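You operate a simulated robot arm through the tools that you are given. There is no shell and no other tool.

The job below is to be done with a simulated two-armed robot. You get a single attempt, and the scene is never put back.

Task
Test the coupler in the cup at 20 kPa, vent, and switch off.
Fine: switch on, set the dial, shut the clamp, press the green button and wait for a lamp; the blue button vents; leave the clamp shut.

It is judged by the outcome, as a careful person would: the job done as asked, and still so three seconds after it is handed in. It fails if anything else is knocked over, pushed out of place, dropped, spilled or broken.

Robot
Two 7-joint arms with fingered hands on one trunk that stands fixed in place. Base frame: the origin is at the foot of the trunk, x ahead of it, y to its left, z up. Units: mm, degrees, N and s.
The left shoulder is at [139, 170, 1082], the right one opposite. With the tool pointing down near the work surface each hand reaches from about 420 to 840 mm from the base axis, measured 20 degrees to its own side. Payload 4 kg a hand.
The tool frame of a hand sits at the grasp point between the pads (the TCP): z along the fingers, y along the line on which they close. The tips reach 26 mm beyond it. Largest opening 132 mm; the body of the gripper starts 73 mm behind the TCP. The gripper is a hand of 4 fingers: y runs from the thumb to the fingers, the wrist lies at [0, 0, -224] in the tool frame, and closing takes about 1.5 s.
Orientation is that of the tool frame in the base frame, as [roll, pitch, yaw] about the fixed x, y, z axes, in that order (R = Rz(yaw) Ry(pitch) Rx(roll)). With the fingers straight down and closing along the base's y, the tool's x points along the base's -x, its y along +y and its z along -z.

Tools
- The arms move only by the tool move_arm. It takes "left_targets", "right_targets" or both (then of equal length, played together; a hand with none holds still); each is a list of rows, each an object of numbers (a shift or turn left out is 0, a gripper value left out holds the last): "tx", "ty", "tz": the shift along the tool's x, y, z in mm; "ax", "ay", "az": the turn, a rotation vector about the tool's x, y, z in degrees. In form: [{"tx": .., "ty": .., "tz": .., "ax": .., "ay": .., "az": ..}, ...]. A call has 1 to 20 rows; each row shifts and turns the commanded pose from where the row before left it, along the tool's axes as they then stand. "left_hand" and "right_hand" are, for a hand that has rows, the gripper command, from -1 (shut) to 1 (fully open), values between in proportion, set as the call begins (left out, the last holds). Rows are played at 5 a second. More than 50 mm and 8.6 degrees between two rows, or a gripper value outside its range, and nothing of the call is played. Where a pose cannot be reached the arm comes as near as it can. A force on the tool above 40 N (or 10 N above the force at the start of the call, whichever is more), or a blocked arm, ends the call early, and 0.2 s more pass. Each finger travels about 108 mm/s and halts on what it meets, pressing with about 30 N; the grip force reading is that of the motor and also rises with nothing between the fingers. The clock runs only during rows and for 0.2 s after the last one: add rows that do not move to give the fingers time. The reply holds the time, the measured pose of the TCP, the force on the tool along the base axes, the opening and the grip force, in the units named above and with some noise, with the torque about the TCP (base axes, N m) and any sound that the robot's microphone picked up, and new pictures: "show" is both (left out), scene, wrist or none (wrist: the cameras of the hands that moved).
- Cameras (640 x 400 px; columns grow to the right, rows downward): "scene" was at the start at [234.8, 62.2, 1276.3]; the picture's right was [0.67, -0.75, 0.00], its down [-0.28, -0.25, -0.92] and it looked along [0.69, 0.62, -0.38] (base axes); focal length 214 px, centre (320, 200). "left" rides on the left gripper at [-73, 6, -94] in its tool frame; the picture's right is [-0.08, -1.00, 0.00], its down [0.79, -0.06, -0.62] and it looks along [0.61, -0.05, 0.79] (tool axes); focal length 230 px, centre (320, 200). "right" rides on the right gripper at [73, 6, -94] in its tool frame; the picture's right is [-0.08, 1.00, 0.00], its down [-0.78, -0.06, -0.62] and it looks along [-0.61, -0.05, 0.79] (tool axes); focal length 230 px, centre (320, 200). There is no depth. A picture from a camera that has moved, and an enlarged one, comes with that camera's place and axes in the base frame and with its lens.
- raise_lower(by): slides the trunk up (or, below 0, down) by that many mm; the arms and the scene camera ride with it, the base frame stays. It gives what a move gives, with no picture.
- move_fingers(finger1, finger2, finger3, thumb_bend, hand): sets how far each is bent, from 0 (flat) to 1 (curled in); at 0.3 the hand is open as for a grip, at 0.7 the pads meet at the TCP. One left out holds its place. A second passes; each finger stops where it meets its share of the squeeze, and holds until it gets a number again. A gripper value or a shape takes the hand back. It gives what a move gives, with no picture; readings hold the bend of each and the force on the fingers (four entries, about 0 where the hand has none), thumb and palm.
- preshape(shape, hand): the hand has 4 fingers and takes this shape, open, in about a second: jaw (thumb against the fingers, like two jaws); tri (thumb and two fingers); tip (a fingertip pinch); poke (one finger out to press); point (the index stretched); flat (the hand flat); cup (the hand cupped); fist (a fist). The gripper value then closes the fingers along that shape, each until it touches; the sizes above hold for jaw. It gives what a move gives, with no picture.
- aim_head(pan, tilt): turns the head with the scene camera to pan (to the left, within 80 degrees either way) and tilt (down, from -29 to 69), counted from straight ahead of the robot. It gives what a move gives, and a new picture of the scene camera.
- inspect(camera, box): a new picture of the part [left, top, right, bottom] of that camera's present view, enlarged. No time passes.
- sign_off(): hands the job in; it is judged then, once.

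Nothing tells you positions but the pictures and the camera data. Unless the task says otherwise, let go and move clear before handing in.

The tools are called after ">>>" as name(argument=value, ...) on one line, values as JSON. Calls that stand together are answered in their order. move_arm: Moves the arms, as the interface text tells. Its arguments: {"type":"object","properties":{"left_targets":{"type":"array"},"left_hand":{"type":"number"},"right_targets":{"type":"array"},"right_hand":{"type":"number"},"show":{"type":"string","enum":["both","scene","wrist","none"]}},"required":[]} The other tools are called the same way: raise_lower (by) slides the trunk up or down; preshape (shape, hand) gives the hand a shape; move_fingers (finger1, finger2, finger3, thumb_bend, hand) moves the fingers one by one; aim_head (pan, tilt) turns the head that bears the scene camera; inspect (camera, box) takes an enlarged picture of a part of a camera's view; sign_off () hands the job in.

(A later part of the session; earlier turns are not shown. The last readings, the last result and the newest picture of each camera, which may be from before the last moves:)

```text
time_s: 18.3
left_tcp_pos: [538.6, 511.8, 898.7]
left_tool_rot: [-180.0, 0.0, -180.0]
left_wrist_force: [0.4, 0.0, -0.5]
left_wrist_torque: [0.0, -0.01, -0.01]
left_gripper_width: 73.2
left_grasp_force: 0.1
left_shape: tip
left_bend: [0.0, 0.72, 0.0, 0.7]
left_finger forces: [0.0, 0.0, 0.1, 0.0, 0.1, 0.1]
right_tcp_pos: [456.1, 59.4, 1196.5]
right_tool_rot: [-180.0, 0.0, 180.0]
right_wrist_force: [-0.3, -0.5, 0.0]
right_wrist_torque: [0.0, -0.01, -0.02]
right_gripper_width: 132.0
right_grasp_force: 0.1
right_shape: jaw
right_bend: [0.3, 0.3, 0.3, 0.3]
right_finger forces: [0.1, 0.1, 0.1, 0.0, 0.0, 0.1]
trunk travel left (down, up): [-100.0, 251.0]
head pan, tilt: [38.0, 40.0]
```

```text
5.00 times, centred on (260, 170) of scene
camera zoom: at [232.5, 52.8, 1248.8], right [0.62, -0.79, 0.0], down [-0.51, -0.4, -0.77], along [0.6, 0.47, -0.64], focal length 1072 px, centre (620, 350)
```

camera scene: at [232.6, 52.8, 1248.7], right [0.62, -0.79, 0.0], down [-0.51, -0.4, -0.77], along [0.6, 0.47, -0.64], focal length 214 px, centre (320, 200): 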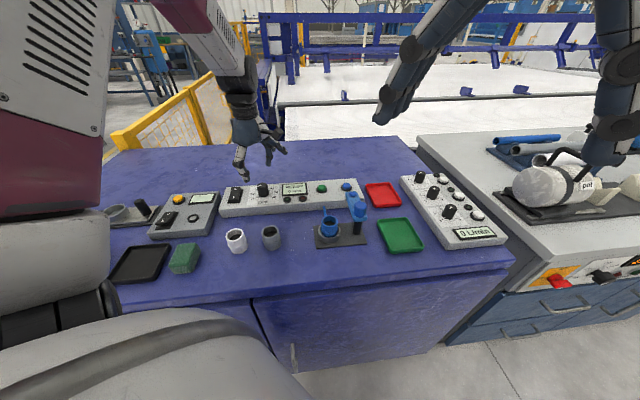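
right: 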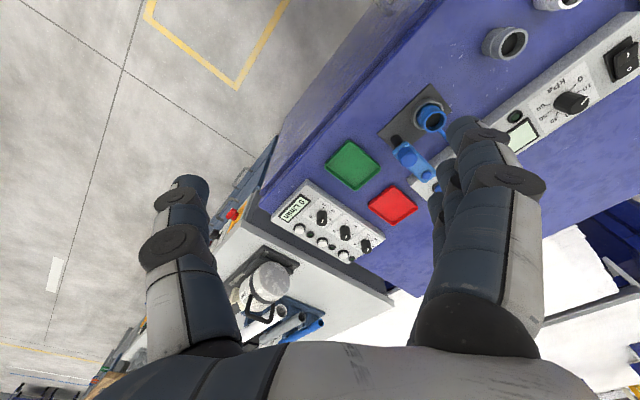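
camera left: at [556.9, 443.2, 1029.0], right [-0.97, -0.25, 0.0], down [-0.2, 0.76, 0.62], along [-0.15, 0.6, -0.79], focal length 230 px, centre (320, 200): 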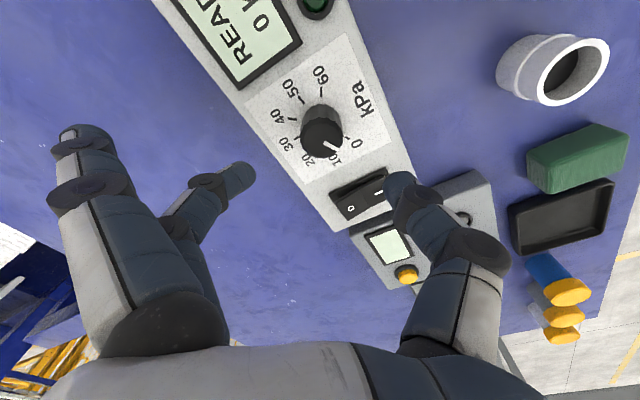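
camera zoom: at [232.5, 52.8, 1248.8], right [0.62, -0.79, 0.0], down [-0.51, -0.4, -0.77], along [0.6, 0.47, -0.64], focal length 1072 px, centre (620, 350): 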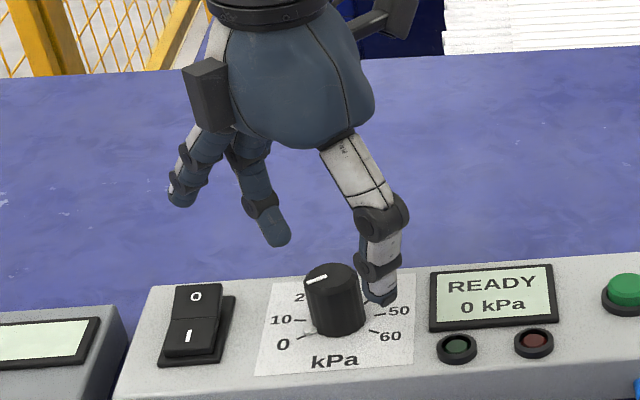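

The knob is centred between the fingers within about 1.5 mm. Descending to straddle it, then checking before closing.

>>> move_arm(left_targets=[{"ty": -1, "tz": 10}, {"tz": 10}, {"tz": 9}, {}], show="none")

>>> inspect(camera="left", box=[160, 60, 480, 260])

>>> inspect(camera="scene", box=[230, 150, 300, 220])

```text
time_s: 19.3
left_tcp_pos: [539.1, 513.0, 868.4]
left_tool_rot: [180.0, 0.0, 179.9]
left_wrist_force: [-0.8, -0.5, 0.2]
left_wrist_torque: [0.01, -0.01, -0.01]
left_gripper_width: 73.1
left_grasp_force: 0.0
left_shape: tip
left_bend: [0.0, 0.72, 0.0, 0.7]
left_finger forces: [0.0, 0.1, 0.0, 0.0, 0.0, 0.0]
right_tcp_pos: [456.0, 58.3, 1196.0]
right_tool_rot: [179.9, 0.0, -180.0]
right_wrist_force: [-0.1, 0.0, 0.2]
right_wrist_torque: [-0.03, 0.0, 0.01]
right_gripper_width: 131.7
right_grasp_force: 0.0
right_shape: jaw
right_bend: [0.3, 0.3, 0.3, 0.3]
right_finger forces: [0.1, 0.0, 0.0, 0.0, 0.1, 0.1]
trunk travel left (down, up): [-100.0, 251.0]
head pan, tilt: [38.0, 40.0]
```

```text
2.00 times, centred on (320, 160) of left
camera zoom: at [613.0, 519.1, 961.0], right [0.08, -1.0, 0.0], down [-0.79, -0.06, 0.62], along [-0.61, -0.05, -0.79], focal length 460 px, centre (320, 280)
```

zoom: 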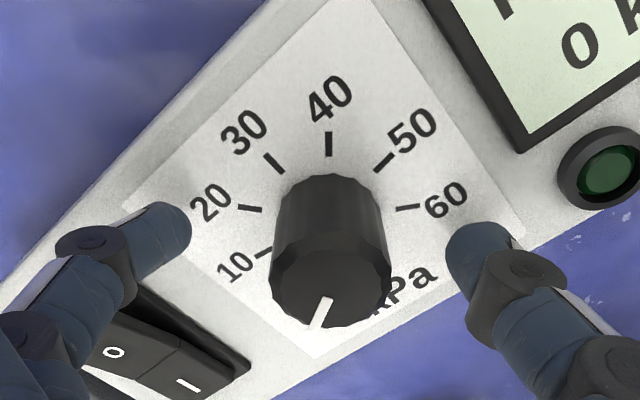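

```text
5.71 times, centred on (265, 185) of scene
camera zoom: at [232.5, 52.8, 1248.8], right [0.62, -0.79, 0.0], down [-0.51, -0.4, -0.77], along [0.6, 0.47, -0.64], focal length 1226 px, centre (634, 286)
```

zoom: 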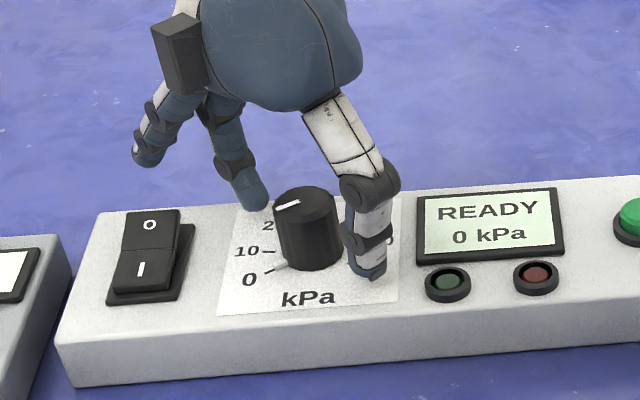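

I'm about 3 mm off in y and 2 mm in x. Correcting, then closing on the knob.

>>> move_arm(left_targets=[{"tx": 2.5, "ty": -3}, {}], show="none")

>>> move_arm(left_targets=[{}, {}, {}, {}, {}, {}, {}, {}], left_hand=-1, show="none")

>>> inspect(camera="left", box=[160, 100, 480, 300])

>>> inspect(camera="scene", box=[230, 150, 320, 220])

```text
time_s: 19.9
left_tcp_pos: [535.9, 508.8, 868.0]
left_tool_rot: [180.0, 0.0, 180.0]
left_wrist_force: [-0.7, -0.3, -0.3]
left_wrist_torque: [0.0, 0.01, 0.0]
left_gripper_width: 73.2
left_grasp_force: 0.1
left_shape: tip
left_bend: [0.0, 0.72, 0.0, 0.7]
left_finger forces: [0.1, 0.1, 0.0, 0.0, 0.1, 0.0]
right_tcp_pos: [455.5, 58.1, 1195.1]
right_tool_rot: [-179.9, -0.1, 179.9]
right_wrist_force: [-0.2, 0.8, -0.5]
right_wrist_torque: [0.01, -0.02, 0.0]
right_gripper_width: 131.9
right_grasp_force: 0.1
right_shape: jaw
right_bend: [0.3, 0.3, 0.3, 0.3]
right_finger forces: [0.0, 0.1, 0.0, 0.0, 0.1, 0.1]
trunk travel left (down, up): [-100.0, 251.0]
head pan, tilt: [38.0, 40.0]
```

```text
time_s: 21.7
left_tcp_pos: [536.0, 510.0, 868.2]
left_tool_rot: [180.0, 0.0, -180.0]
left_wrist_force: [-4.7, -0.6, -3.6]
left_wrist_torque: [0.03, 0.06, 0.02]
left_gripper_width: 25.3
left_grasp_force: 29.8
left_shape: tip
left_bend: [0.26, 0.73, 0.26, 0.7]
left_finger forces: [0.1, 26.6, 0.0, 0.0, 27.7, 0.1]
right_tcp_pos: [456.1, 57.9, 1197.7]
right_tool_rot: [180.0, 0.1, 180.0]
right_wrist_force: [0.5, -0.5, -0.1]
right_wrist_torque: [0.0, 0.03, 0.01]
right_gripper_width: 131.8
right_grasp_force: 0.0
right_shape: jaw
right_bend: [0.3, 0.3, 0.3, 0.3]
right_finger forces: [0.1, 0.0, 0.1, 0.0, 0.0, 0.0]
trunk travel left (down, up): [-100.0, 251.0]
head pan, tilt: [38.0, 40.0]
```

```text
2.00 times, centred on (320, 200) of left
camera zoom: at [610.2, 516.3, 960.4], right [0.08, -1.0, 0.0], down [-0.78, -0.06, 0.62], along [-0.61, -0.05, -0.79], focal length 460 px, centre (320, 200)
```

zoom: 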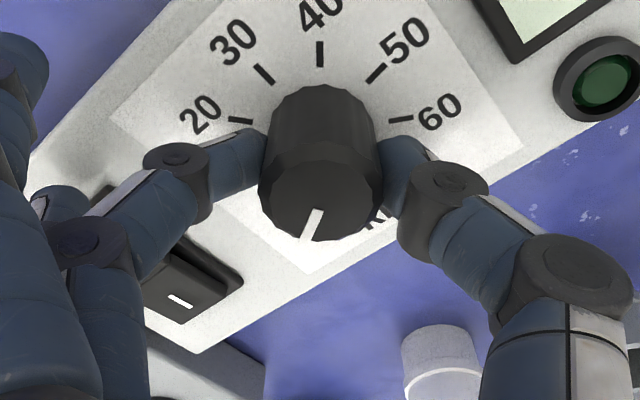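

```text
5.71 times, centred on (275, 185) of scene
camera zoom: at [232.5, 52.9, 1248.7], right [0.62, -0.79, 0.0], down [-0.51, -0.4, -0.77], along [0.6, 0.47, -0.64], focal length 1226 px, centre (577, 286)
```

zoom: 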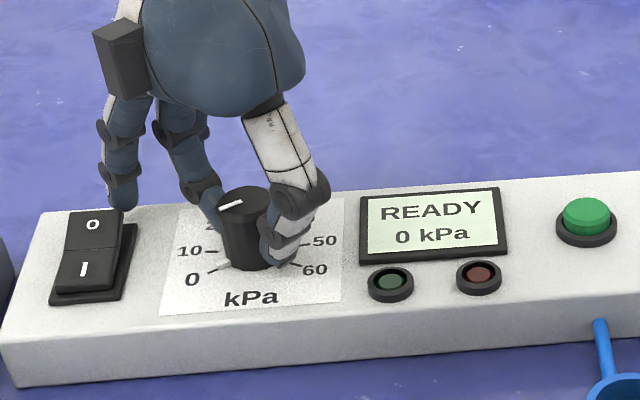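

Gripped with 27 N on both sides. Turning clockwise (seen from above), first half to check it follows.

>>> move_arm(left_targets=[{"az": 5}, {"az": 7}, {"az": 7}, {"az": 7}, {"az": 7}, {"az": 7}, {}], show="none")

>>> inspect(camera="left", box=[160, 100, 480, 300])

>>> inspect(camera="scene", box=[230, 150, 320, 220])

```text
time_s: 23.3
left_tcp_pos: [536.9, 508.8, 867.9]
left_tool_rot: [180.0, -0.1, 139.9]
left_wrist_force: [-5.1, 12.3, -0.7]
left_wrist_torque: [0.25, 0.09, 0.03]
left_gripper_width: 24.7
left_grasp_force: 30.0
left_shape: tip
left_bend: [0.26, 0.73, 0.26, 0.7]
left_finger forces: [0.0, 32.6, 0.1, 0.0, 26.6, 0.1]
right_tcp_pos: [455.3, 59.2, 1195.7]
right_tool_rot: [-179.9, 0.0, 180.0]
right_wrist_force: [-0.1, -0.7, 0.3]
right_wrist_torque: [0.01, -0.03, 0.01]
right_gripper_width: 131.6
right_grasp_force: 0.1
right_shape: jaw
right_bend: [0.3, 0.3, 0.3, 0.3]
right_finger forces: [0.1, 0.0, 0.0, 0.0, 0.0, 0.1]
trunk travel left (down, up): [-100.0, 251.0]
head pan, tilt: [38.0, 40.0]
```

```text
2.00 times, centred on (320, 200) of left
camera zoom: at [596.9, 467.8, 960.4], right [-0.58, -0.81, 0.0], down [-0.64, 0.46, 0.62], along [-0.5, 0.36, -0.79], focal length 460 px, centre (320, 200)
```

zoom: 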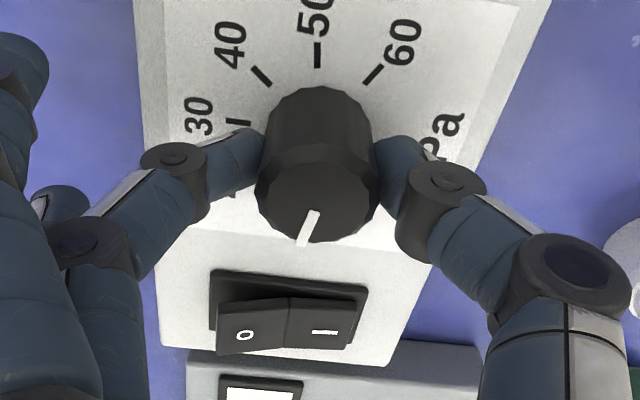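

```text
5.71 times, centred on (275, 185) of scene
camera zoom: at [232.1, 54.1, 1248.8], right [0.62, -0.79, 0.0], down [-0.51, -0.4, -0.77], along [0.6, 0.47, -0.64], focal length 1226 px, centre (577, 286)
```

zoom: 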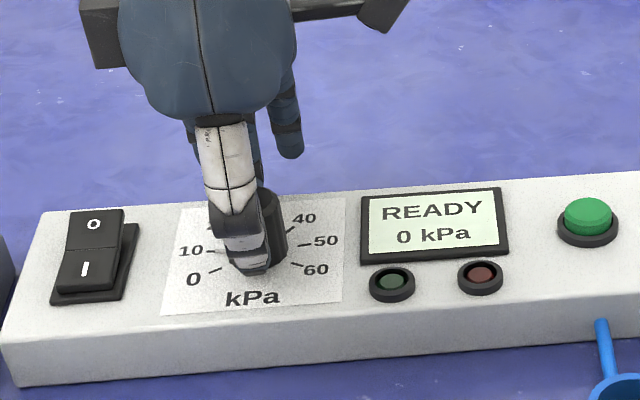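

The knob follows the hand without slipping and is now at about 10 kPa. Turning the other 40°, with a small correction for the 12 N side force.

>>> move_arm(left_targets=[{"tx": 0.9, "ty": 0.7, "az": 5}, {"az": 7}, {"az": 7}, {"az": 7}, {"az": 7}, {"az": 7}, {}], show="none")

>>> inspect(camera="left", box=[160, 80, 480, 280])

>>> inspect(camera="scene", box=[230, 150, 320, 220])

```text
time_s: 24.9
left_tcp_pos: [535.8, 508.8, 867.0]
left_tool_rot: [179.9, 0.1, 99.9]
left_wrist_force: [1.4, 9.1, -0.7]
left_wrist_torque: [0.14, -0.09, 0.04]
left_gripper_width: 25.2
left_grasp_force: 30.0
left_shape: tip
left_bend: [0.26, 0.73, 0.26, 0.7]
left_finger forces: [0.1, 30.9, 0.0, 0.0, 27.9, 0.1]
right_tcp_pos: [457.1, 60.0, 1196.5]
right_tool_rot: [-180.0, 0.0, 180.0]
right_wrist_force: [0.2, 0.2, -0.1]
right_wrist_torque: [-0.03, 0.0, 0.03]
right_gripper_width: 131.9
right_grasp_force: 0.0
right_shape: jaw
right_bend: [0.3, 0.3, 0.3, 0.3]
right_finger forces: [0.0, 0.0, 0.1, 0.1, 0.1, 0.1]
trunk travel left (down, up): [-100.0, 251.0]
head pan, tilt: [38.0, 40.0]
```

```text
2.00 times, centred on (320, 180) of left
camera zoom: at [555.9, 440.5, 960.4], right [-0.97, -0.25, 0.0], down [-0.2, 0.76, 0.62], along [-0.15, 0.6, -0.79], focal length 460 px, centre (320, 240)
```

zoom: 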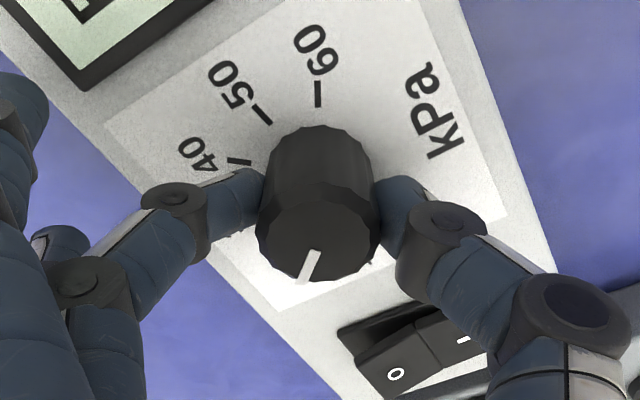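

```text
5.71 times, centred on (275, 185) of scene
camera zoom: at [232.8, 53.7, 1248.6], right [0.62, -0.79, 0.0], down [-0.51, -0.4, -0.77], along [0.6, 0.47, -0.64], focal length 1226 px, centre (577, 286)
```

zoom: 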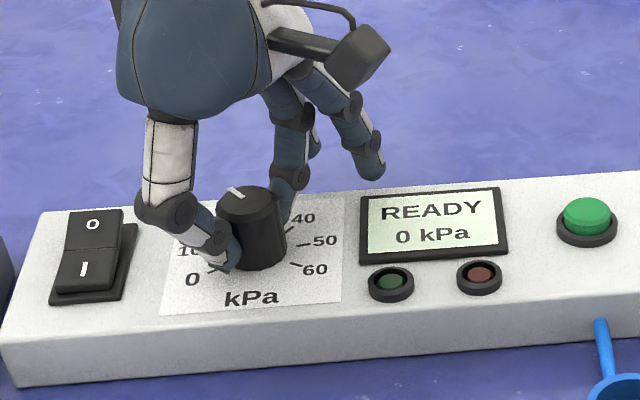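

The pointer followed to about 20. I'll open partly, lift straight up, and read the dial.

>>> move_arm(left_targets=[{}, {}, {}, {}, {}], left_hand=0.0, show="none")

>>> move_arm(left_targets=[{"tz": -15}, {"tz": -25}, {"tz": -30}, {}], show="none")

>>> inspect(camera="left", box=[240, 60, 420, 200])

>>> inspect(camera="scene", box=[235, 170, 285, 215])

```text
time_s: 26.1
left_tcp_pos: [536.6, 509.1, 868.6]
left_tool_rot: [-180.0, -0.1, 100.1]
left_wrist_force: [-0.6, 0.3, 0.0]
left_wrist_torque: [0.02, 0.0, 0.0]
left_gripper_width: 64.9
left_grasp_force: 0.1
left_shape: tip
left_bend: [0.0, 0.73, 0.0, 0.7]
left_finger forces: [0.0, 0.0, 0.0, 0.0, 0.0, 0.0]
right_tcp_pos: [456.5, 58.9, 1196.9]
right_tool_rot: [-179.9, 0.0, 180.0]
right_wrist_force: [0.0, -0.1, -0.4]
right_wrist_torque: [0.0, 0.01, -0.02]
right_gripper_width: 131.9
right_grasp_force: 0.0
right_shape: jaw
right_bend: [0.3, 0.3, 0.3, 0.3]
right_finger forces: [0.0, 0.0, 0.1, 0.0, 0.0, 0.1]
trunk travel left (down, up): [-100.0, 251.0]
head pan, tilt: [38.0, 40.0]
```

```text
time_s: 27.1
left_tcp_pos: [536.4, 509.2, 937.4]
left_tool_rot: [180.0, 0.1, 100.0]
left_wrist_force: [-0.6, 0.0, 0.5]
left_wrist_torque: [-0.02, 0.0, 0.01]
left_gripper_width: 65.1
left_grasp_force: 0.1
left_shape: tip
left_bend: [0.0, 0.73, 0.0, 0.7]
left_finger forces: [0.0, 0.1, 0.1, 0.0, 0.0, 0.1]
right_tcp_pos: [456.8, 59.4, 1196.6]
right_tool_rot: [-179.9, 0.1, 180.0]
right_wrist_force: [0.5, 0.4, 0.3]
right_wrist_torque: [0.04, 0.0, -0.01]
right_gripper_width: 132.0
right_grasp_force: 0.1
right_shape: jaw
right_bend: [0.3, 0.3, 0.3, 0.3]
right_finger forces: [0.1, 0.0, 0.0, 0.0, 0.0, 0.0]
trunk travel left (down, up): [-100.0, 251.0]
head pan, tilt: [38.0, 40.0]
```

```text
2.86 times, centred on (330, 130) of left
camera zoom: at [556.1, 440.0, 1030.1], right [-0.97, -0.25, 0.0], down [-0.2, 0.76, 0.62], along [-0.15, 0.6, -0.79], focal length 657 px, centre (291, 400)
```

zoom: 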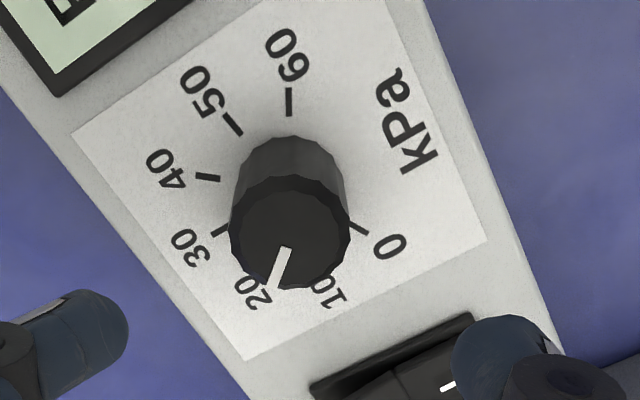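

```text
8.89 times, centred on (260, 192) of scene
camera zoom: at [232.8, 53.2, 1248.6], right [0.62, -0.79, 0.0], down [-0.51, -0.4, -0.77], along [0.6, 0.47, -0.64], focal length 1906 px, centre (853, 267)
```

zoom: 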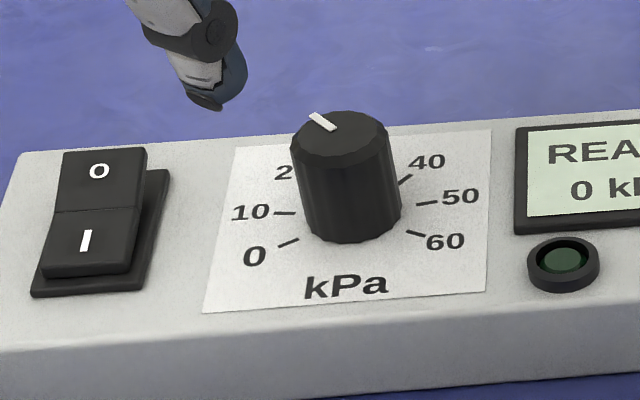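

The pointer looks to be at 20. I'll rotate the hand back and read the dial from a side where the 20 tick isn't hidden.

>>> move_arm(left_targets=[{"az": -8}, {"az": -8}, {"az": -8}, {"az": -8}, {"az": -8}, {"az": -8}, {"az": -8}, {"az": -8}, {"az": -8}, {"az": -8}, {"tx": 10, "ty": 20}, {"tx": 10, "ty": 20}, {}], show="none")

>>> inspect(camera="left", box=[300, 80, 460, 180])

>>> inspect(camera="scene", box=[235, 170, 285, 215])

```text
time_s: 29.9
left_tcp_pos: [517.5, 548.8, 938.8]
left_tool_rot: [-180.0, 0.0, -179.9]
left_wrist_force: [-0.1, 0.3, 0.5]
left_wrist_torque: [-0.01, 0.01, 0.02]
left_gripper_width: 65.5
left_grasp_force: 0.1
left_shape: tip
left_bend: [0.0, 0.73, 0.0, 0.7]
left_finger forces: [0.0, 0.0, 0.1, 0.0, 0.0, 0.0]
right_tcp_pos: [457.0, 57.6, 1195.7]
right_tool_rot: [180.0, 0.0, -180.0]
right_wrist_force: [0.6, 0.0, 0.2]
right_wrist_torque: [-0.01, 0.03, 0.01]
right_gripper_width: 131.6
right_grasp_force: 0.0
right_shape: jaw
right_bend: [0.3, 0.3, 0.3, 0.3]
right_finger forces: [0.1, 0.1, 0.0, 0.0, 0.0, 0.1]
trunk travel left (down, up): [-100.0, 251.0]
head pan, tilt: [38.0, 40.0]
```

```text
4.00 times, centred on (380, 130) of left
camera zoom: at [590.9, 555.9, 1030.7], right [0.08, -1.0, 0.0], down [-0.79, -0.06, 0.62], along [-0.61, -0.05, -0.79], focal length 920 px, centre (80, 480)
```

zoom: 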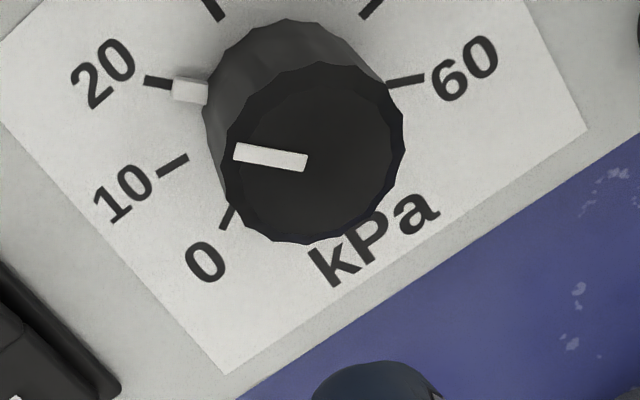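

```text
8.89 times, centred on (260, 192) of scene
camera zoom: at [232.6, 52.8, 1248.7], right [0.62, -0.79, 0.0], down [-0.51, -0.4, -0.77], along [0.6, 0.47, -0.64], focal length 1906 px, centre (853, 267)
```

zoom: 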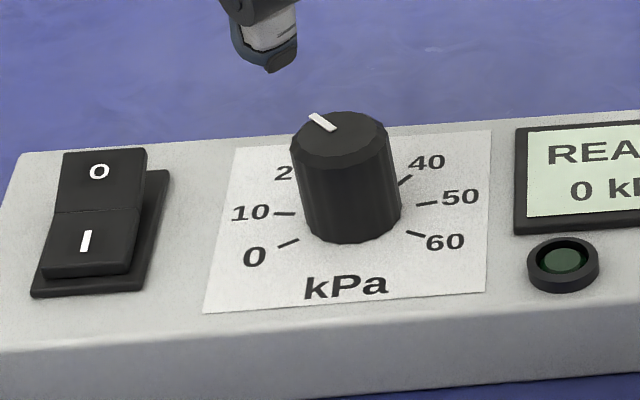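

The pointer nib lines up with the 20 tick. I'll zoom more to judge the remaining error.

>>> inspect(camera="left", box=[320, 90, 380, 128])

>>> inspect(camera="left", box=[330, 75, 430, 145])

```text
10.53 times, centred on (350, 109) of left
camera zoom: at [590.9, 555.9, 1030.7], right [0.08, -1.0, 0.0], down [-0.79, -0.06, 0.62], along [-0.61, -0.05, -0.79], focal length 2422 px, centre (4, 1158)
```

zoom: 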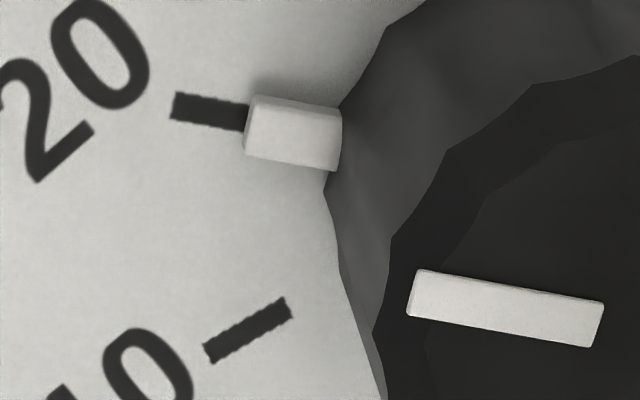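

```text
5.71 times, centred on (380, 110) of left
camera zoom: at [590.9, 555.9, 1030.7], right [0.08, -1.0, 0.0], down [-0.79, -0.06, 0.62], along [-0.61, -0.05, -0.79], focal length 1315 px, centre (-23, 714)
```

zoom: 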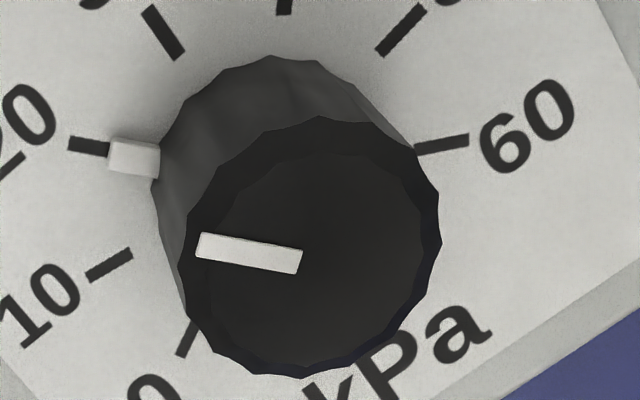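

The dial reads 20 (measured about 20.05). Next is the clamp: I'll go back to the poke shape, move the right hand out of the way to the right, raise the left hand and yaw it 50° so the fingers stay clear of the clamp's hub.

>>> preshape(hand="left", shape="poke")

>>> move_arm(left_targets=[{"tz": -12, "az": 8.3}, {"tz": -12, "az": 8.3}, {"tz": -12, "az": 8.3}, {"tz": -12, "az": 8.3}, {"tz": -12, "az": 8.4}, {"tz": -12, "az": 8.4}, {}], right_targets=[{"ty": -40}, {"ty": -40}, {"ty": -40}, {"ty": -40}, {"ty": -40}, {"ty": -40}, {}], show="scene")

```text
time_s: 30.8
left_tcp_pos: [516.5, 548.4, 937.4]
left_tool_rot: [179.9, 0.0, 180.0]
left_wrist_force: [0.1, 0.5, -0.2]
left_wrist_torque: [0.01, -0.02, 0.01]
left_gripper_width: 0.0
left_grasp_force: 0.1
left_shape: poke
left_bend: [1.0, 1.0, 1.0, 0.46]
left_finger forces: [0.0, 0.0, 0.0, 0.0, 0.1, 0.0]
right_tcp_pos: [456.7, 58.9, 1196.1]
right_tool_rot: [180.0, 0.0, 180.0]
right_wrist_force: [-0.6, 0.0, 0.0]
right_wrist_torque: [0.02, 0.03, -0.01]
right_gripper_width: 131.8
right_grasp_force: 0.0
right_shape: jaw
right_bend: [0.3, 0.3, 0.3, 0.3]
right_finger forces: [0.1, 0.1, 0.1, 0.0, 0.1, 0.0]
trunk travel left (down, up): [-100.0, 251.0]
head pan, tilt: [38.0, 40.0]
```

```text
time_s: 32.4
left_tcp_pos: [516.9, 549.9, 1009.4]
left_tool_rot: [-180.0, 0.0, 130.0]
left_wrist_force: [0.1, 0.5, -0.9]
left_wrist_torque: [0.02, 0.0, -0.03]
left_gripper_width: 0.0
left_grasp_force: 0.0
left_shape: poke
left_bend: [1.0, 1.0, 1.0, 0.46]
left_finger forces: [0.1, 0.1, 0.0, 0.1, 0.0, 0.1]
right_tcp_pos: [456.6, -180.9, 1197.9]
right_tool_rot: [179.9, 0.1, -179.8]
right_wrist_force: [1.0, -0.7, -0.3]
right_wrist_torque: [0.01, 0.02, -0.04]
right_gripper_width: 131.7
right_grasp_force: 0.0
right_shape: jaw
right_bend: [0.3, 0.3, 0.3, 0.3]
right_finger forces: [0.0, 0.0, 0.1, 0.0, 0.1, 0.0]
trunk travel left (down, up): [-100.0, 251.0]
head pan, tilt: [38.0, 40.0]
camera scene: at [232.7, 53.1, 1248.6], right [0.62, -0.79, 0.0], down [-0.51, -0.4, -0.77], along [0.6, 0.47, -0.64], focal length 214 px, centre (320, 200)
```

scene: 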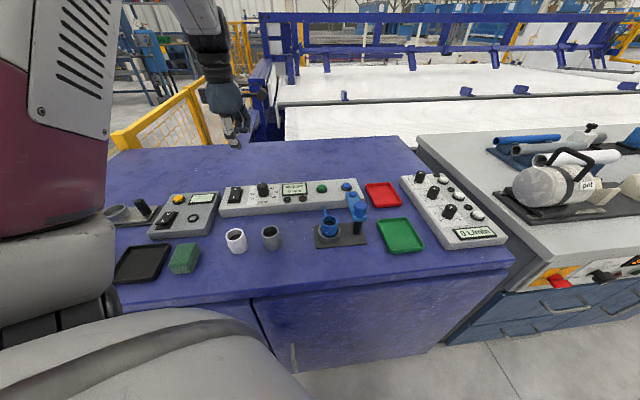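

The right hand is out of the way. Moving the left hand over to an observation spot above the clamp.

>>> move_arm(left_targets=[{"tx": -42, "ty": -10}, {"tx": -42, "ty": -10}, {"tx": -42, "ty": -10}, {"tx": -42, "ty": -10}, {"tx": -42, "ty": -10}, {"tx": -42, "ty": -10}, {"tx": -42, "ty": -10}, {"tx": -42, "ty": -10, "tz": 25}, {"tz": 25}, {}])

>>> inspect(camera="left", box=[180, 40, 500, 240])

>>> inspect(camera="scene", box=[310, 150, 400, 255])

```text
time_s: 34.6
left_tcp_pos: [672.2, 241.1, 960.8]
left_tool_rot: [180.0, 0.0, 130.0]
left_wrist_force: [0.4, 0.3, 0.5]
left_wrist_torque: [0.03, -0.02, 0.01]
left_gripper_width: 0.1
left_grasp_force: 0.1
left_shape: poke
left_bend: [1.0, 1.0, 1.0, 0.46]
left_finger forces: [0.1, 0.0, 0.0, 0.1, 0.0, 0.0]
right_tcp_pos: [455.3, -180.2, 1197.9]
right_tool_rot: [180.0, 0.0, -180.0]
right_wrist_force: [-1.0, -1.0, 1.1]
right_wrist_torque: [0.02, 0.0, -0.02]
right_gripper_width: 131.8
right_grasp_force: 0.1
right_shape: jaw
right_bend: [0.3, 0.3, 0.3, 0.3]
right_finger forces: [0.1, 0.0, 0.0, 0.1, 0.0, 0.0]
trunk travel left (down, up): [-100.0, 251.0]
head pan, tilt: [38.0, 40.0]
camera scene: at [232.5, 52.8, 1248.8], right [0.62, -0.79, 0.0], down [-0.51, -0.4, -0.77], along [0.6, 0.47, -0.64], focal length 214 px, centre (320, 200)
camera left: at [724.8, 189.4, 1053.0], right [-0.71, -0.7, 0.0], down [-0.55, 0.56, 0.62], along [-0.43, 0.44, -0.79], focal length 230 px, centre (320, 200)
```

scene: 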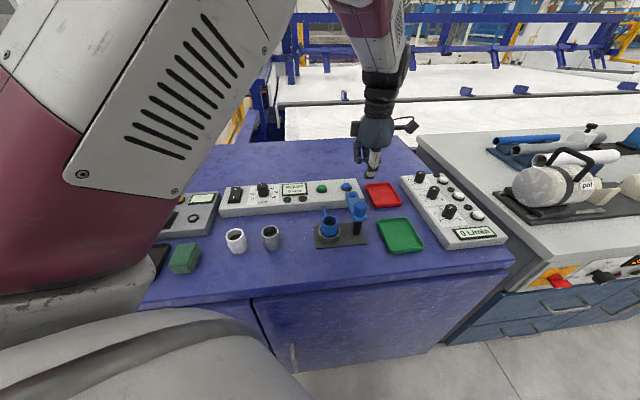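
left: 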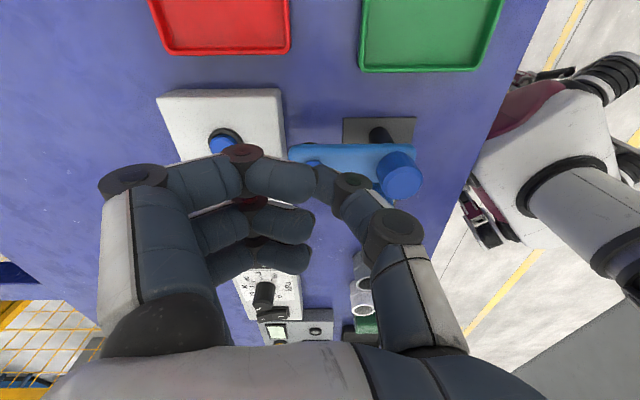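

```text
2.00 times, centred on (340, 140) of left
camera zoom: at [724.8, 189.4, 1053.0], right [-0.71, -0.7, 0.0], down [-0.55, 0.56, 0.62], along [-0.43, 0.44, -0.79], focal length 460 px, centre (280, 320)
```

zoom: 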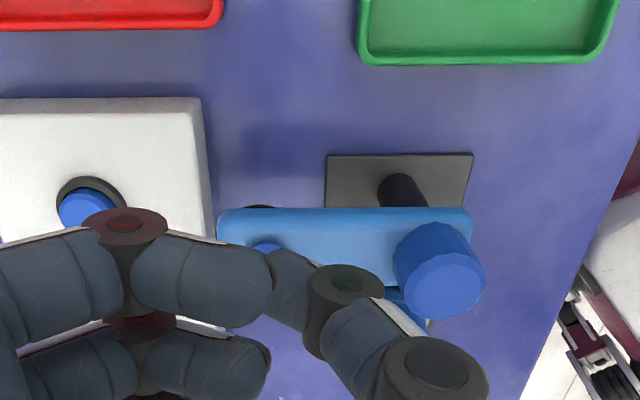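

```text
3.81 times, centred on (355, 202) of scene
camera zoom: at [232.5, 52.8, 1248.8], right [0.62, -0.79, 0.0], down [-0.51, -0.4, -0.77], along [0.6, 0.47, -0.64], focal length 817 px, centre (187, 190)
```

zoom: 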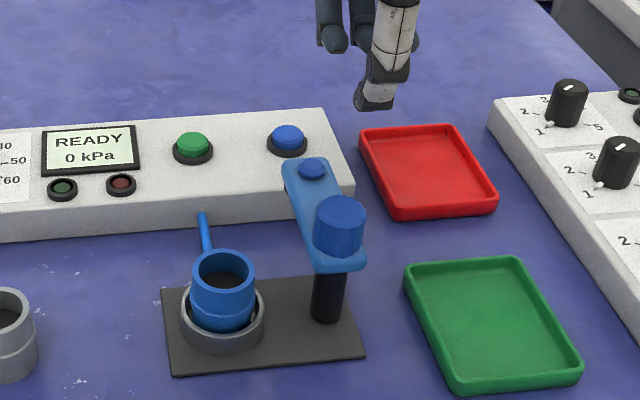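

The arm's near edge and hub are visible. I'll drop the thumb tip beside the arm on its far (+x, −y) side, leaving a gap, and check before pushing.

>>> move_arm(left_targets=[{"tx": -17.3, "ty": -2.5}, {"tz": 25}, {"tz": 25}, {"tz": 15}, {}], show="none")

>>> inspect(camera="left", box=[220, 80, 500, 255])

>>> inspect(camera="scene", box=[320, 160, 400, 240])

```text
time_s: 35.8
left_tcp_pos: [680.3, 225.2, 896.0]
left_tool_rot: [-180.0, 0.0, 130.0]
left_wrist_force: [-0.5, 0.6, -0.3]
left_wrist_torque: [0.03, 0.01, -0.01]
left_gripper_width: 0.0
left_grasp_force: 0.1
left_shape: poke
left_bend: [1.0, 1.0, 1.0, 0.46]
left_finger forces: [0.1, 0.1, 0.0, 0.0, 0.0, 0.0]
right_tcp_pos: [455.7, -179.6, 1197.6]
right_tool_rot: [179.9, 0.0, -180.0]
right_wrist_force: [0.1, -0.2, 0.0]
right_wrist_torque: [0.01, 0.02, 0.02]
right_gripper_width: 131.9
right_grasp_force: 0.1
right_shape: jaw
right_bend: [0.3, 0.3, 0.3, 0.3]
right_finger forces: [0.1, 0.0, 0.0, 0.0, 0.0, 0.1]
trunk travel left (down, up): [-100.0, 251.0]
head pan, tilt: [38.0, 40.0]
```

```text
2.29 times, centred on (360, 168) of left
camera zoom: at [732.7, 174.0, 988.3], right [-0.71, -0.7, 0.0], down [-0.55, 0.56, 0.62], along [-0.43, 0.44, -0.79], focal length 526 px, centre (229, 274)
```

zoom: 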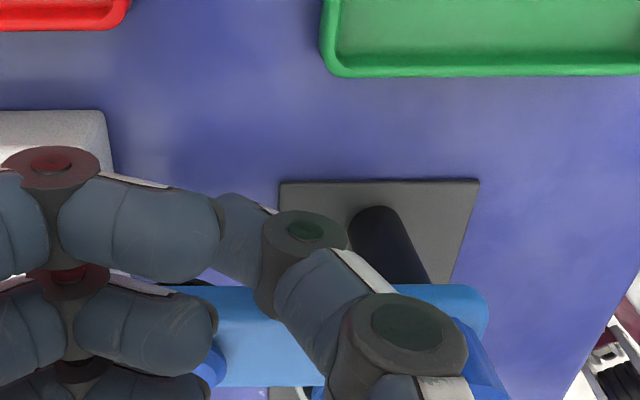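

```text
5.00 times, centred on (360, 200) of scene
camera zoom: at [232.4, 52.8, 1248.8], right [0.62, -0.79, 0.0], down [-0.51, -0.4, -0.77], along [0.6, 0.47, -0.64], focal length 1072 px, centre (120, 200)
```

zoom: 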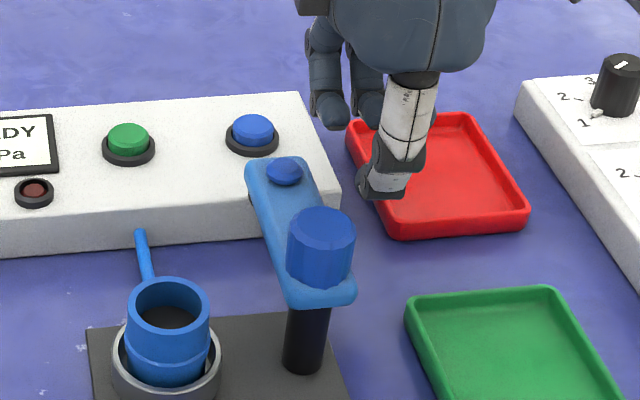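

There's a comfortable gap between the thumb and the arm. I'll lower 10 mm and begin pushing along an arc about the pivot.

>>> move_arm(left_targets=[{"tz": 10}, {"tx": 10.9, "ty": -2.9}, {"tx": 9.6, "ty": 4.1}, {"tx": 9.95, "ty": 2.6}, {"tx": 10.3, "ty": 0.95}, {}], show="none")

>>> inspect(camera="scene", box=[310, 160, 400, 250])

>>> inspect(camera="left", box=[220, 80, 500, 255])

```text
time_s: 37.2
left_tcp_pos: [657.2, 259.2, 885.7]
left_tool_rot: [180.0, 0.0, 130.0]
left_wrist_force: [0.4, 0.3, 0.3]
left_wrist_torque: [-0.01, -0.01, 0.0]
left_gripper_width: 0.0
left_grasp_force: 0.2
left_shape: poke
left_bend: [1.0, 1.0, 1.0, 0.46]
left_finger forces: [0.0, 0.0, 0.0, 0.0, 0.0, 0.0]
right_tcp_pos: [455.8, -179.1, 1197.6]
right_tool_rot: [180.0, 0.1, 179.9]
right_wrist_force: [-0.5, -0.1, 0.1]
right_wrist_torque: [-0.01, -0.01, -0.01]
right_gripper_width: 131.9
right_grasp_force: 0.1
right_shape: jaw
right_bend: [0.3, 0.3, 0.3, 0.3]
right_finger forces: [0.0, 0.0, 0.0, 0.0, 0.0, 0.0]
trunk travel left (down, up): [-100.0, 251.0]
head pan, tilt: [38.0, 40.0]
```

```text
4.44 times, centred on (355, 205) of scene
camera zoom: at [232.7, 52.9, 1248.7], right [0.62, -0.79, 0.0], down [-0.51, -0.4, -0.77], along [0.6, 0.47, -0.64], focal length 953 px, centre (164, 178)
```

zoom: 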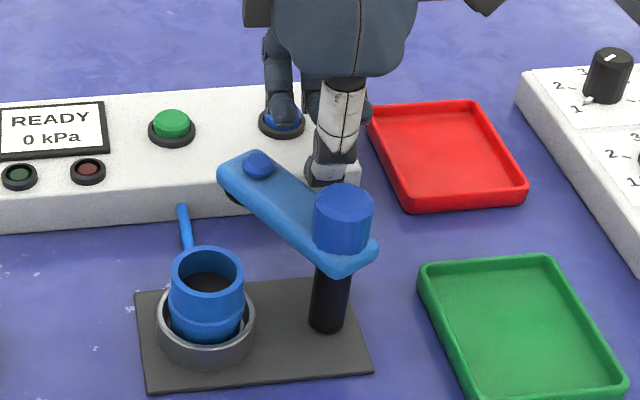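

```text
2.29 times, centred on (360, 168) of left
camera zoom: at [709.4, 208.6, 978.1], right [-0.71, -0.7, 0.0], down [-0.55, 0.56, 0.62], along [-0.43, 0.44, -0.79], focal length 526 px, centre (229, 274)
```

zoom: 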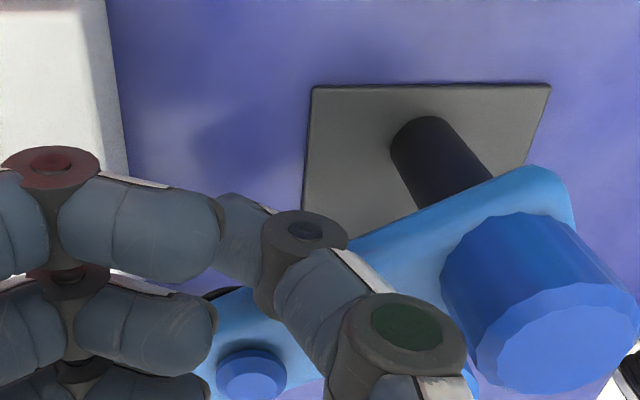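

The arm swings freely with almost no force. Continuing along the arc.

>>> move_arm(left_targets=[{"tx": 10.3, "ty": -0.6}, {"tx": 10.2, "ty": -2.2}, {"tx": 9.6, "ty": -3.8}, {"tx": 8.9, "ty": -5.2}, {}], show="none")

>>> inspect(camera="scene", box=[310, 160, 400, 250])

>>> inspect(camera="left", box=[180, 80, 500, 280])

```text
time_s: 38.4
left_tcp_pos: [623.5, 282.1, 885.6]
left_tool_rot: [-179.8, 0.0, 130.0]
left_wrist_force: [-0.2, -0.2, 1.7]
left_wrist_torque: [-0.01, -0.02, -0.01]
left_gripper_width: 0.1
left_grasp_force: 0.0
left_shape: poke
left_bend: [1.0, 1.0, 1.0, 0.46]
left_finger forces: [0.0, 0.0, 0.0, 0.0, 0.5, 0.0]
right_tcp_pos: [456.7, -179.7, 1197.8]
right_tool_rot: [-180.0, 0.1, -180.0]
right_wrist_force: [-0.3, -0.5, -0.3]
right_wrist_torque: [-0.03, 0.01, 0.02]
right_gripper_width: 131.9
right_grasp_force: 0.1
right_shape: jaw
right_bend: [0.3, 0.3, 0.3, 0.3]
right_finger forces: [0.0, 0.0, 0.1, 0.0, 0.0, 0.0]
trunk travel left (down, up): [-100.0, 251.0]
head pan, tilt: [38.0, 40.0]
```

```text
4.44 times, centred on (355, 205) of scene
camera zoom: at [232.7, 52.9, 1248.7], right [0.62, -0.79, 0.0], down [-0.51, -0.4, -0.77], along [0.6, 0.47, -0.64], focal length 953 px, centre (164, 178)
```

zoom: 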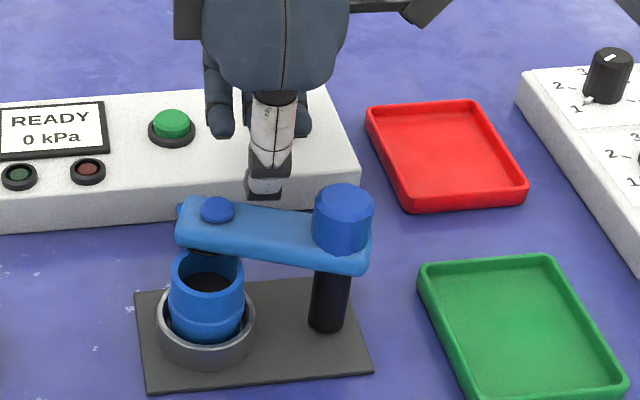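

```text
2.00 times, centred on (340, 180) of left
camera zoom: at [675.6, 231.1, 978.0], right [-0.71, -0.7, 0.0], down [-0.55, 0.56, 0.62], along [-0.43, 0.44, -0.79], focal length 460 px, centre (280, 240)
```

zoom: 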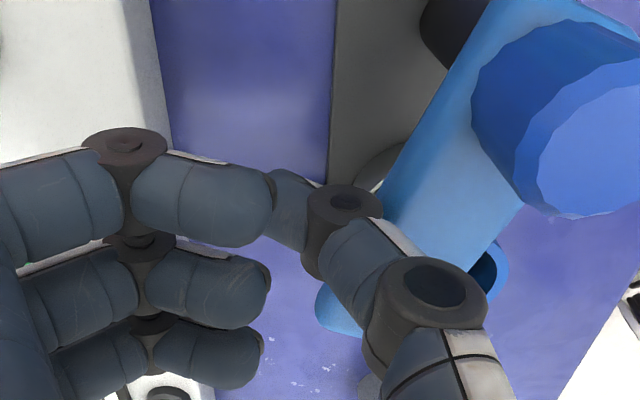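

The arm is now most of the way round. Pushing on in smaller steps and watching for the end stop.

>>> move_arm(left_targets=[{"tx": 7.9, "ty": -6.65}, {"tx": 6.9, "ty": -7.8}, {"tx": 2.8, "ty": -4.3}, {}], show="none")

>>> inspect(camera="scene", box=[310, 160, 400, 250])

>>> inspect(camera="left", box=[180, 80, 560, 318])

```text
time_s: 39.4
left_tcp_pos: [597.9, 283.1, 886.3]
left_tool_rot: [180.0, 0.0, 130.0]
left_wrist_force: [1.1, 1.1, 0.9]
left_wrist_torque: [-0.01, 0.0, -0.04]
left_gripper_width: 0.1
left_grasp_force: 0.0
left_shape: poke
left_bend: [1.0, 1.0, 1.0, 0.46]
left_finger forces: [0.0, 0.1, 0.0, 0.1, 2.2, 0.1]
right_tcp_pos: [456.6, -179.0, 1196.5]
right_tool_rot: [180.0, 0.0, 179.9]
right_wrist_force: [0.3, -0.2, 0.2]
right_wrist_torque: [-0.03, -0.01, 0.02]
right_gripper_width: 132.1
right_grasp_force: 0.0
right_shape: jaw
right_bend: [0.3, 0.3, 0.3, 0.3]
right_finger forces: [0.0, 0.0, 0.0, 0.0, 0.0, 0.1]
trunk travel left (down, up): [-100.0, 251.0]
head pan, tilt: [38.0, 40.0]
```

```text
4.44 times, centred on (355, 205) of scene
camera zoom: at [232.7, 52.9, 1248.7], right [0.62, -0.79, 0.0], down [-0.51, -0.4, -0.77], along [0.6, 0.47, -0.64], focal length 953 px, centre (164, 178)
```

zoom: 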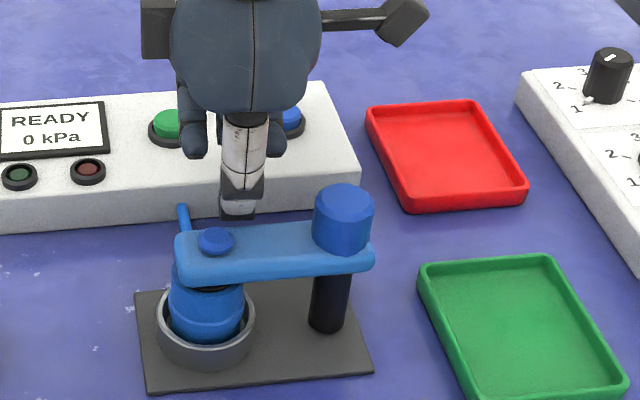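

```text
1.68 times, centred on (370, 199) of left
camera zoom: at [650.2, 232.8, 978.2], right [-0.71, -0.7, 0.0], down [-0.55, 0.56, 0.62], along [-0.43, 0.44, -0.79], focal length 387 px, centre (236, 202)
```

zoom: 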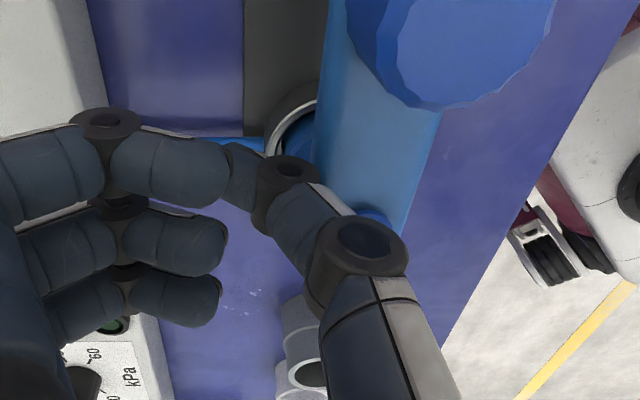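

The arm is almost over the coupler. I'll take two small steps and check force for the stop.

>>> move_arm(left_targets=[{"tx": 1.9, "ty": -3.5}, {}], show="none")

>>> inspect(camera="scene", box=[320, 190, 380, 250])

```text
time_s: 40.0
left_tcp_pos: [593.9, 282.7, 887.7]
left_tool_rot: [179.9, 0.0, 130.0]
left_wrist_force: [5.5, 3.3, 3.2]
left_wrist_torque: [-0.01, 0.01, 0.01]
left_gripper_width: 0.1
left_grasp_force: 0.0
left_shape: poke
left_bend: [1.0, 1.0, 1.0, 0.47]
left_finger forces: [0.1, 0.1, 0.1, 0.1, 6.3, 0.0]
right_tcp_pos: [456.8, -180.1, 1196.9]
right_tool_rot: [180.0, 0.0, 180.0]
right_wrist_force: [0.3, 0.0, 0.3]
right_wrist_torque: [0.01, 0.02, 0.03]
right_gripper_width: 131.8
right_grasp_force: 0.1
right_shape: jaw
right_bend: [0.3, 0.3, 0.3, 0.3]
right_finger forces: [0.1, 0.1, 0.0, 0.0, 0.0, 0.0]
trunk travel left (down, up): [-100.0, 251.0]
head pan, tilt: [38.0, 40.0]
```

```text
6.67 times, centred on (350, 220) of scene
camera zoom: at [232.8, 53.0, 1248.7], right [0.62, -0.79, 0.0], down [-0.51, -0.4, -0.77], along [0.6, 0.47, -0.64], focal length 1430 px, centre (120, 67)
```

zoom: 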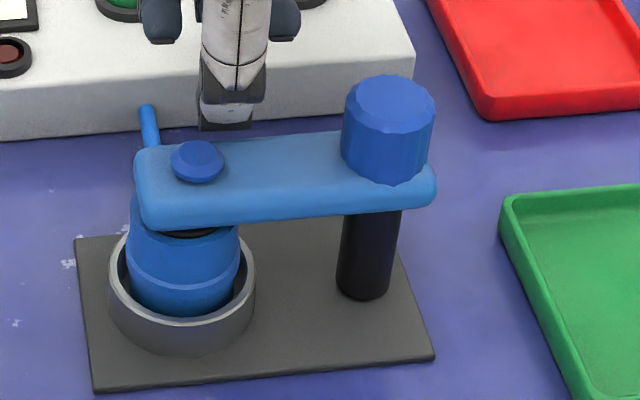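

Force has risen to about 6 N and the arm is parallel with its base plate, so it should be at its stop. One more small nudge to make sure.

>>> move_arm(left_targets=[{"tx": 0.8, "ty": -2.5}, {}], show="none")

>>> inspect(camera="scene", box=[320, 190, 380, 250])

```text
time_s: 40.6
left_tcp_pos: [592.6, 282.2, 884.5]
left_tool_rot: [179.9, 0.0, 130.1]
left_wrist_force: [8.0, 3.6, 4.9]
left_wrist_torque: [-0.02, -0.05, 0.03]
left_gripper_width: 0.2
left_grasp_force: 0.0
left_shape: poke
left_bend: [1.0, 1.0, 1.0, 0.48]
left_finger forces: [0.0, 0.0, 0.0, 0.0, 9.2, 0.0]
right_tcp_pos: [457.8, -179.8, 1197.4]
right_tool_rot: [180.0, 0.0, 180.0]
right_wrist_force: [0.0, 0.3, -0.3]
right_wrist_torque: [0.02, 0.02, 0.0]
right_gripper_width: 131.9
right_grasp_force: 0.1
right_shape: jaw
right_bend: [0.3, 0.3, 0.3, 0.3]
right_finger forces: [0.0, 0.0, 0.0, 0.1, 0.0, 0.0]
trunk travel left (down, up): [-100.0, 251.0]
head pan, tilt: [38.0, 40.0]
```

```text
6.67 times, centred on (350, 220) of scene
camera zoom: at [233.0, 53.0, 1248.7], right [0.62, -0.79, 0.0], down [-0.51, -0.4, -0.77], along [0.6, 0.47, -0.64], focal length 1430 px, centre (120, 67)
```

zoom: 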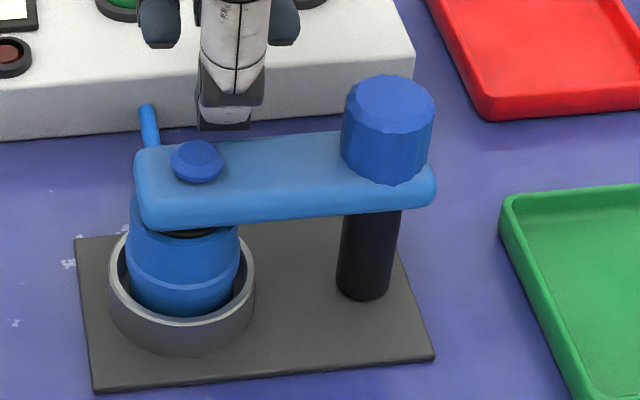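

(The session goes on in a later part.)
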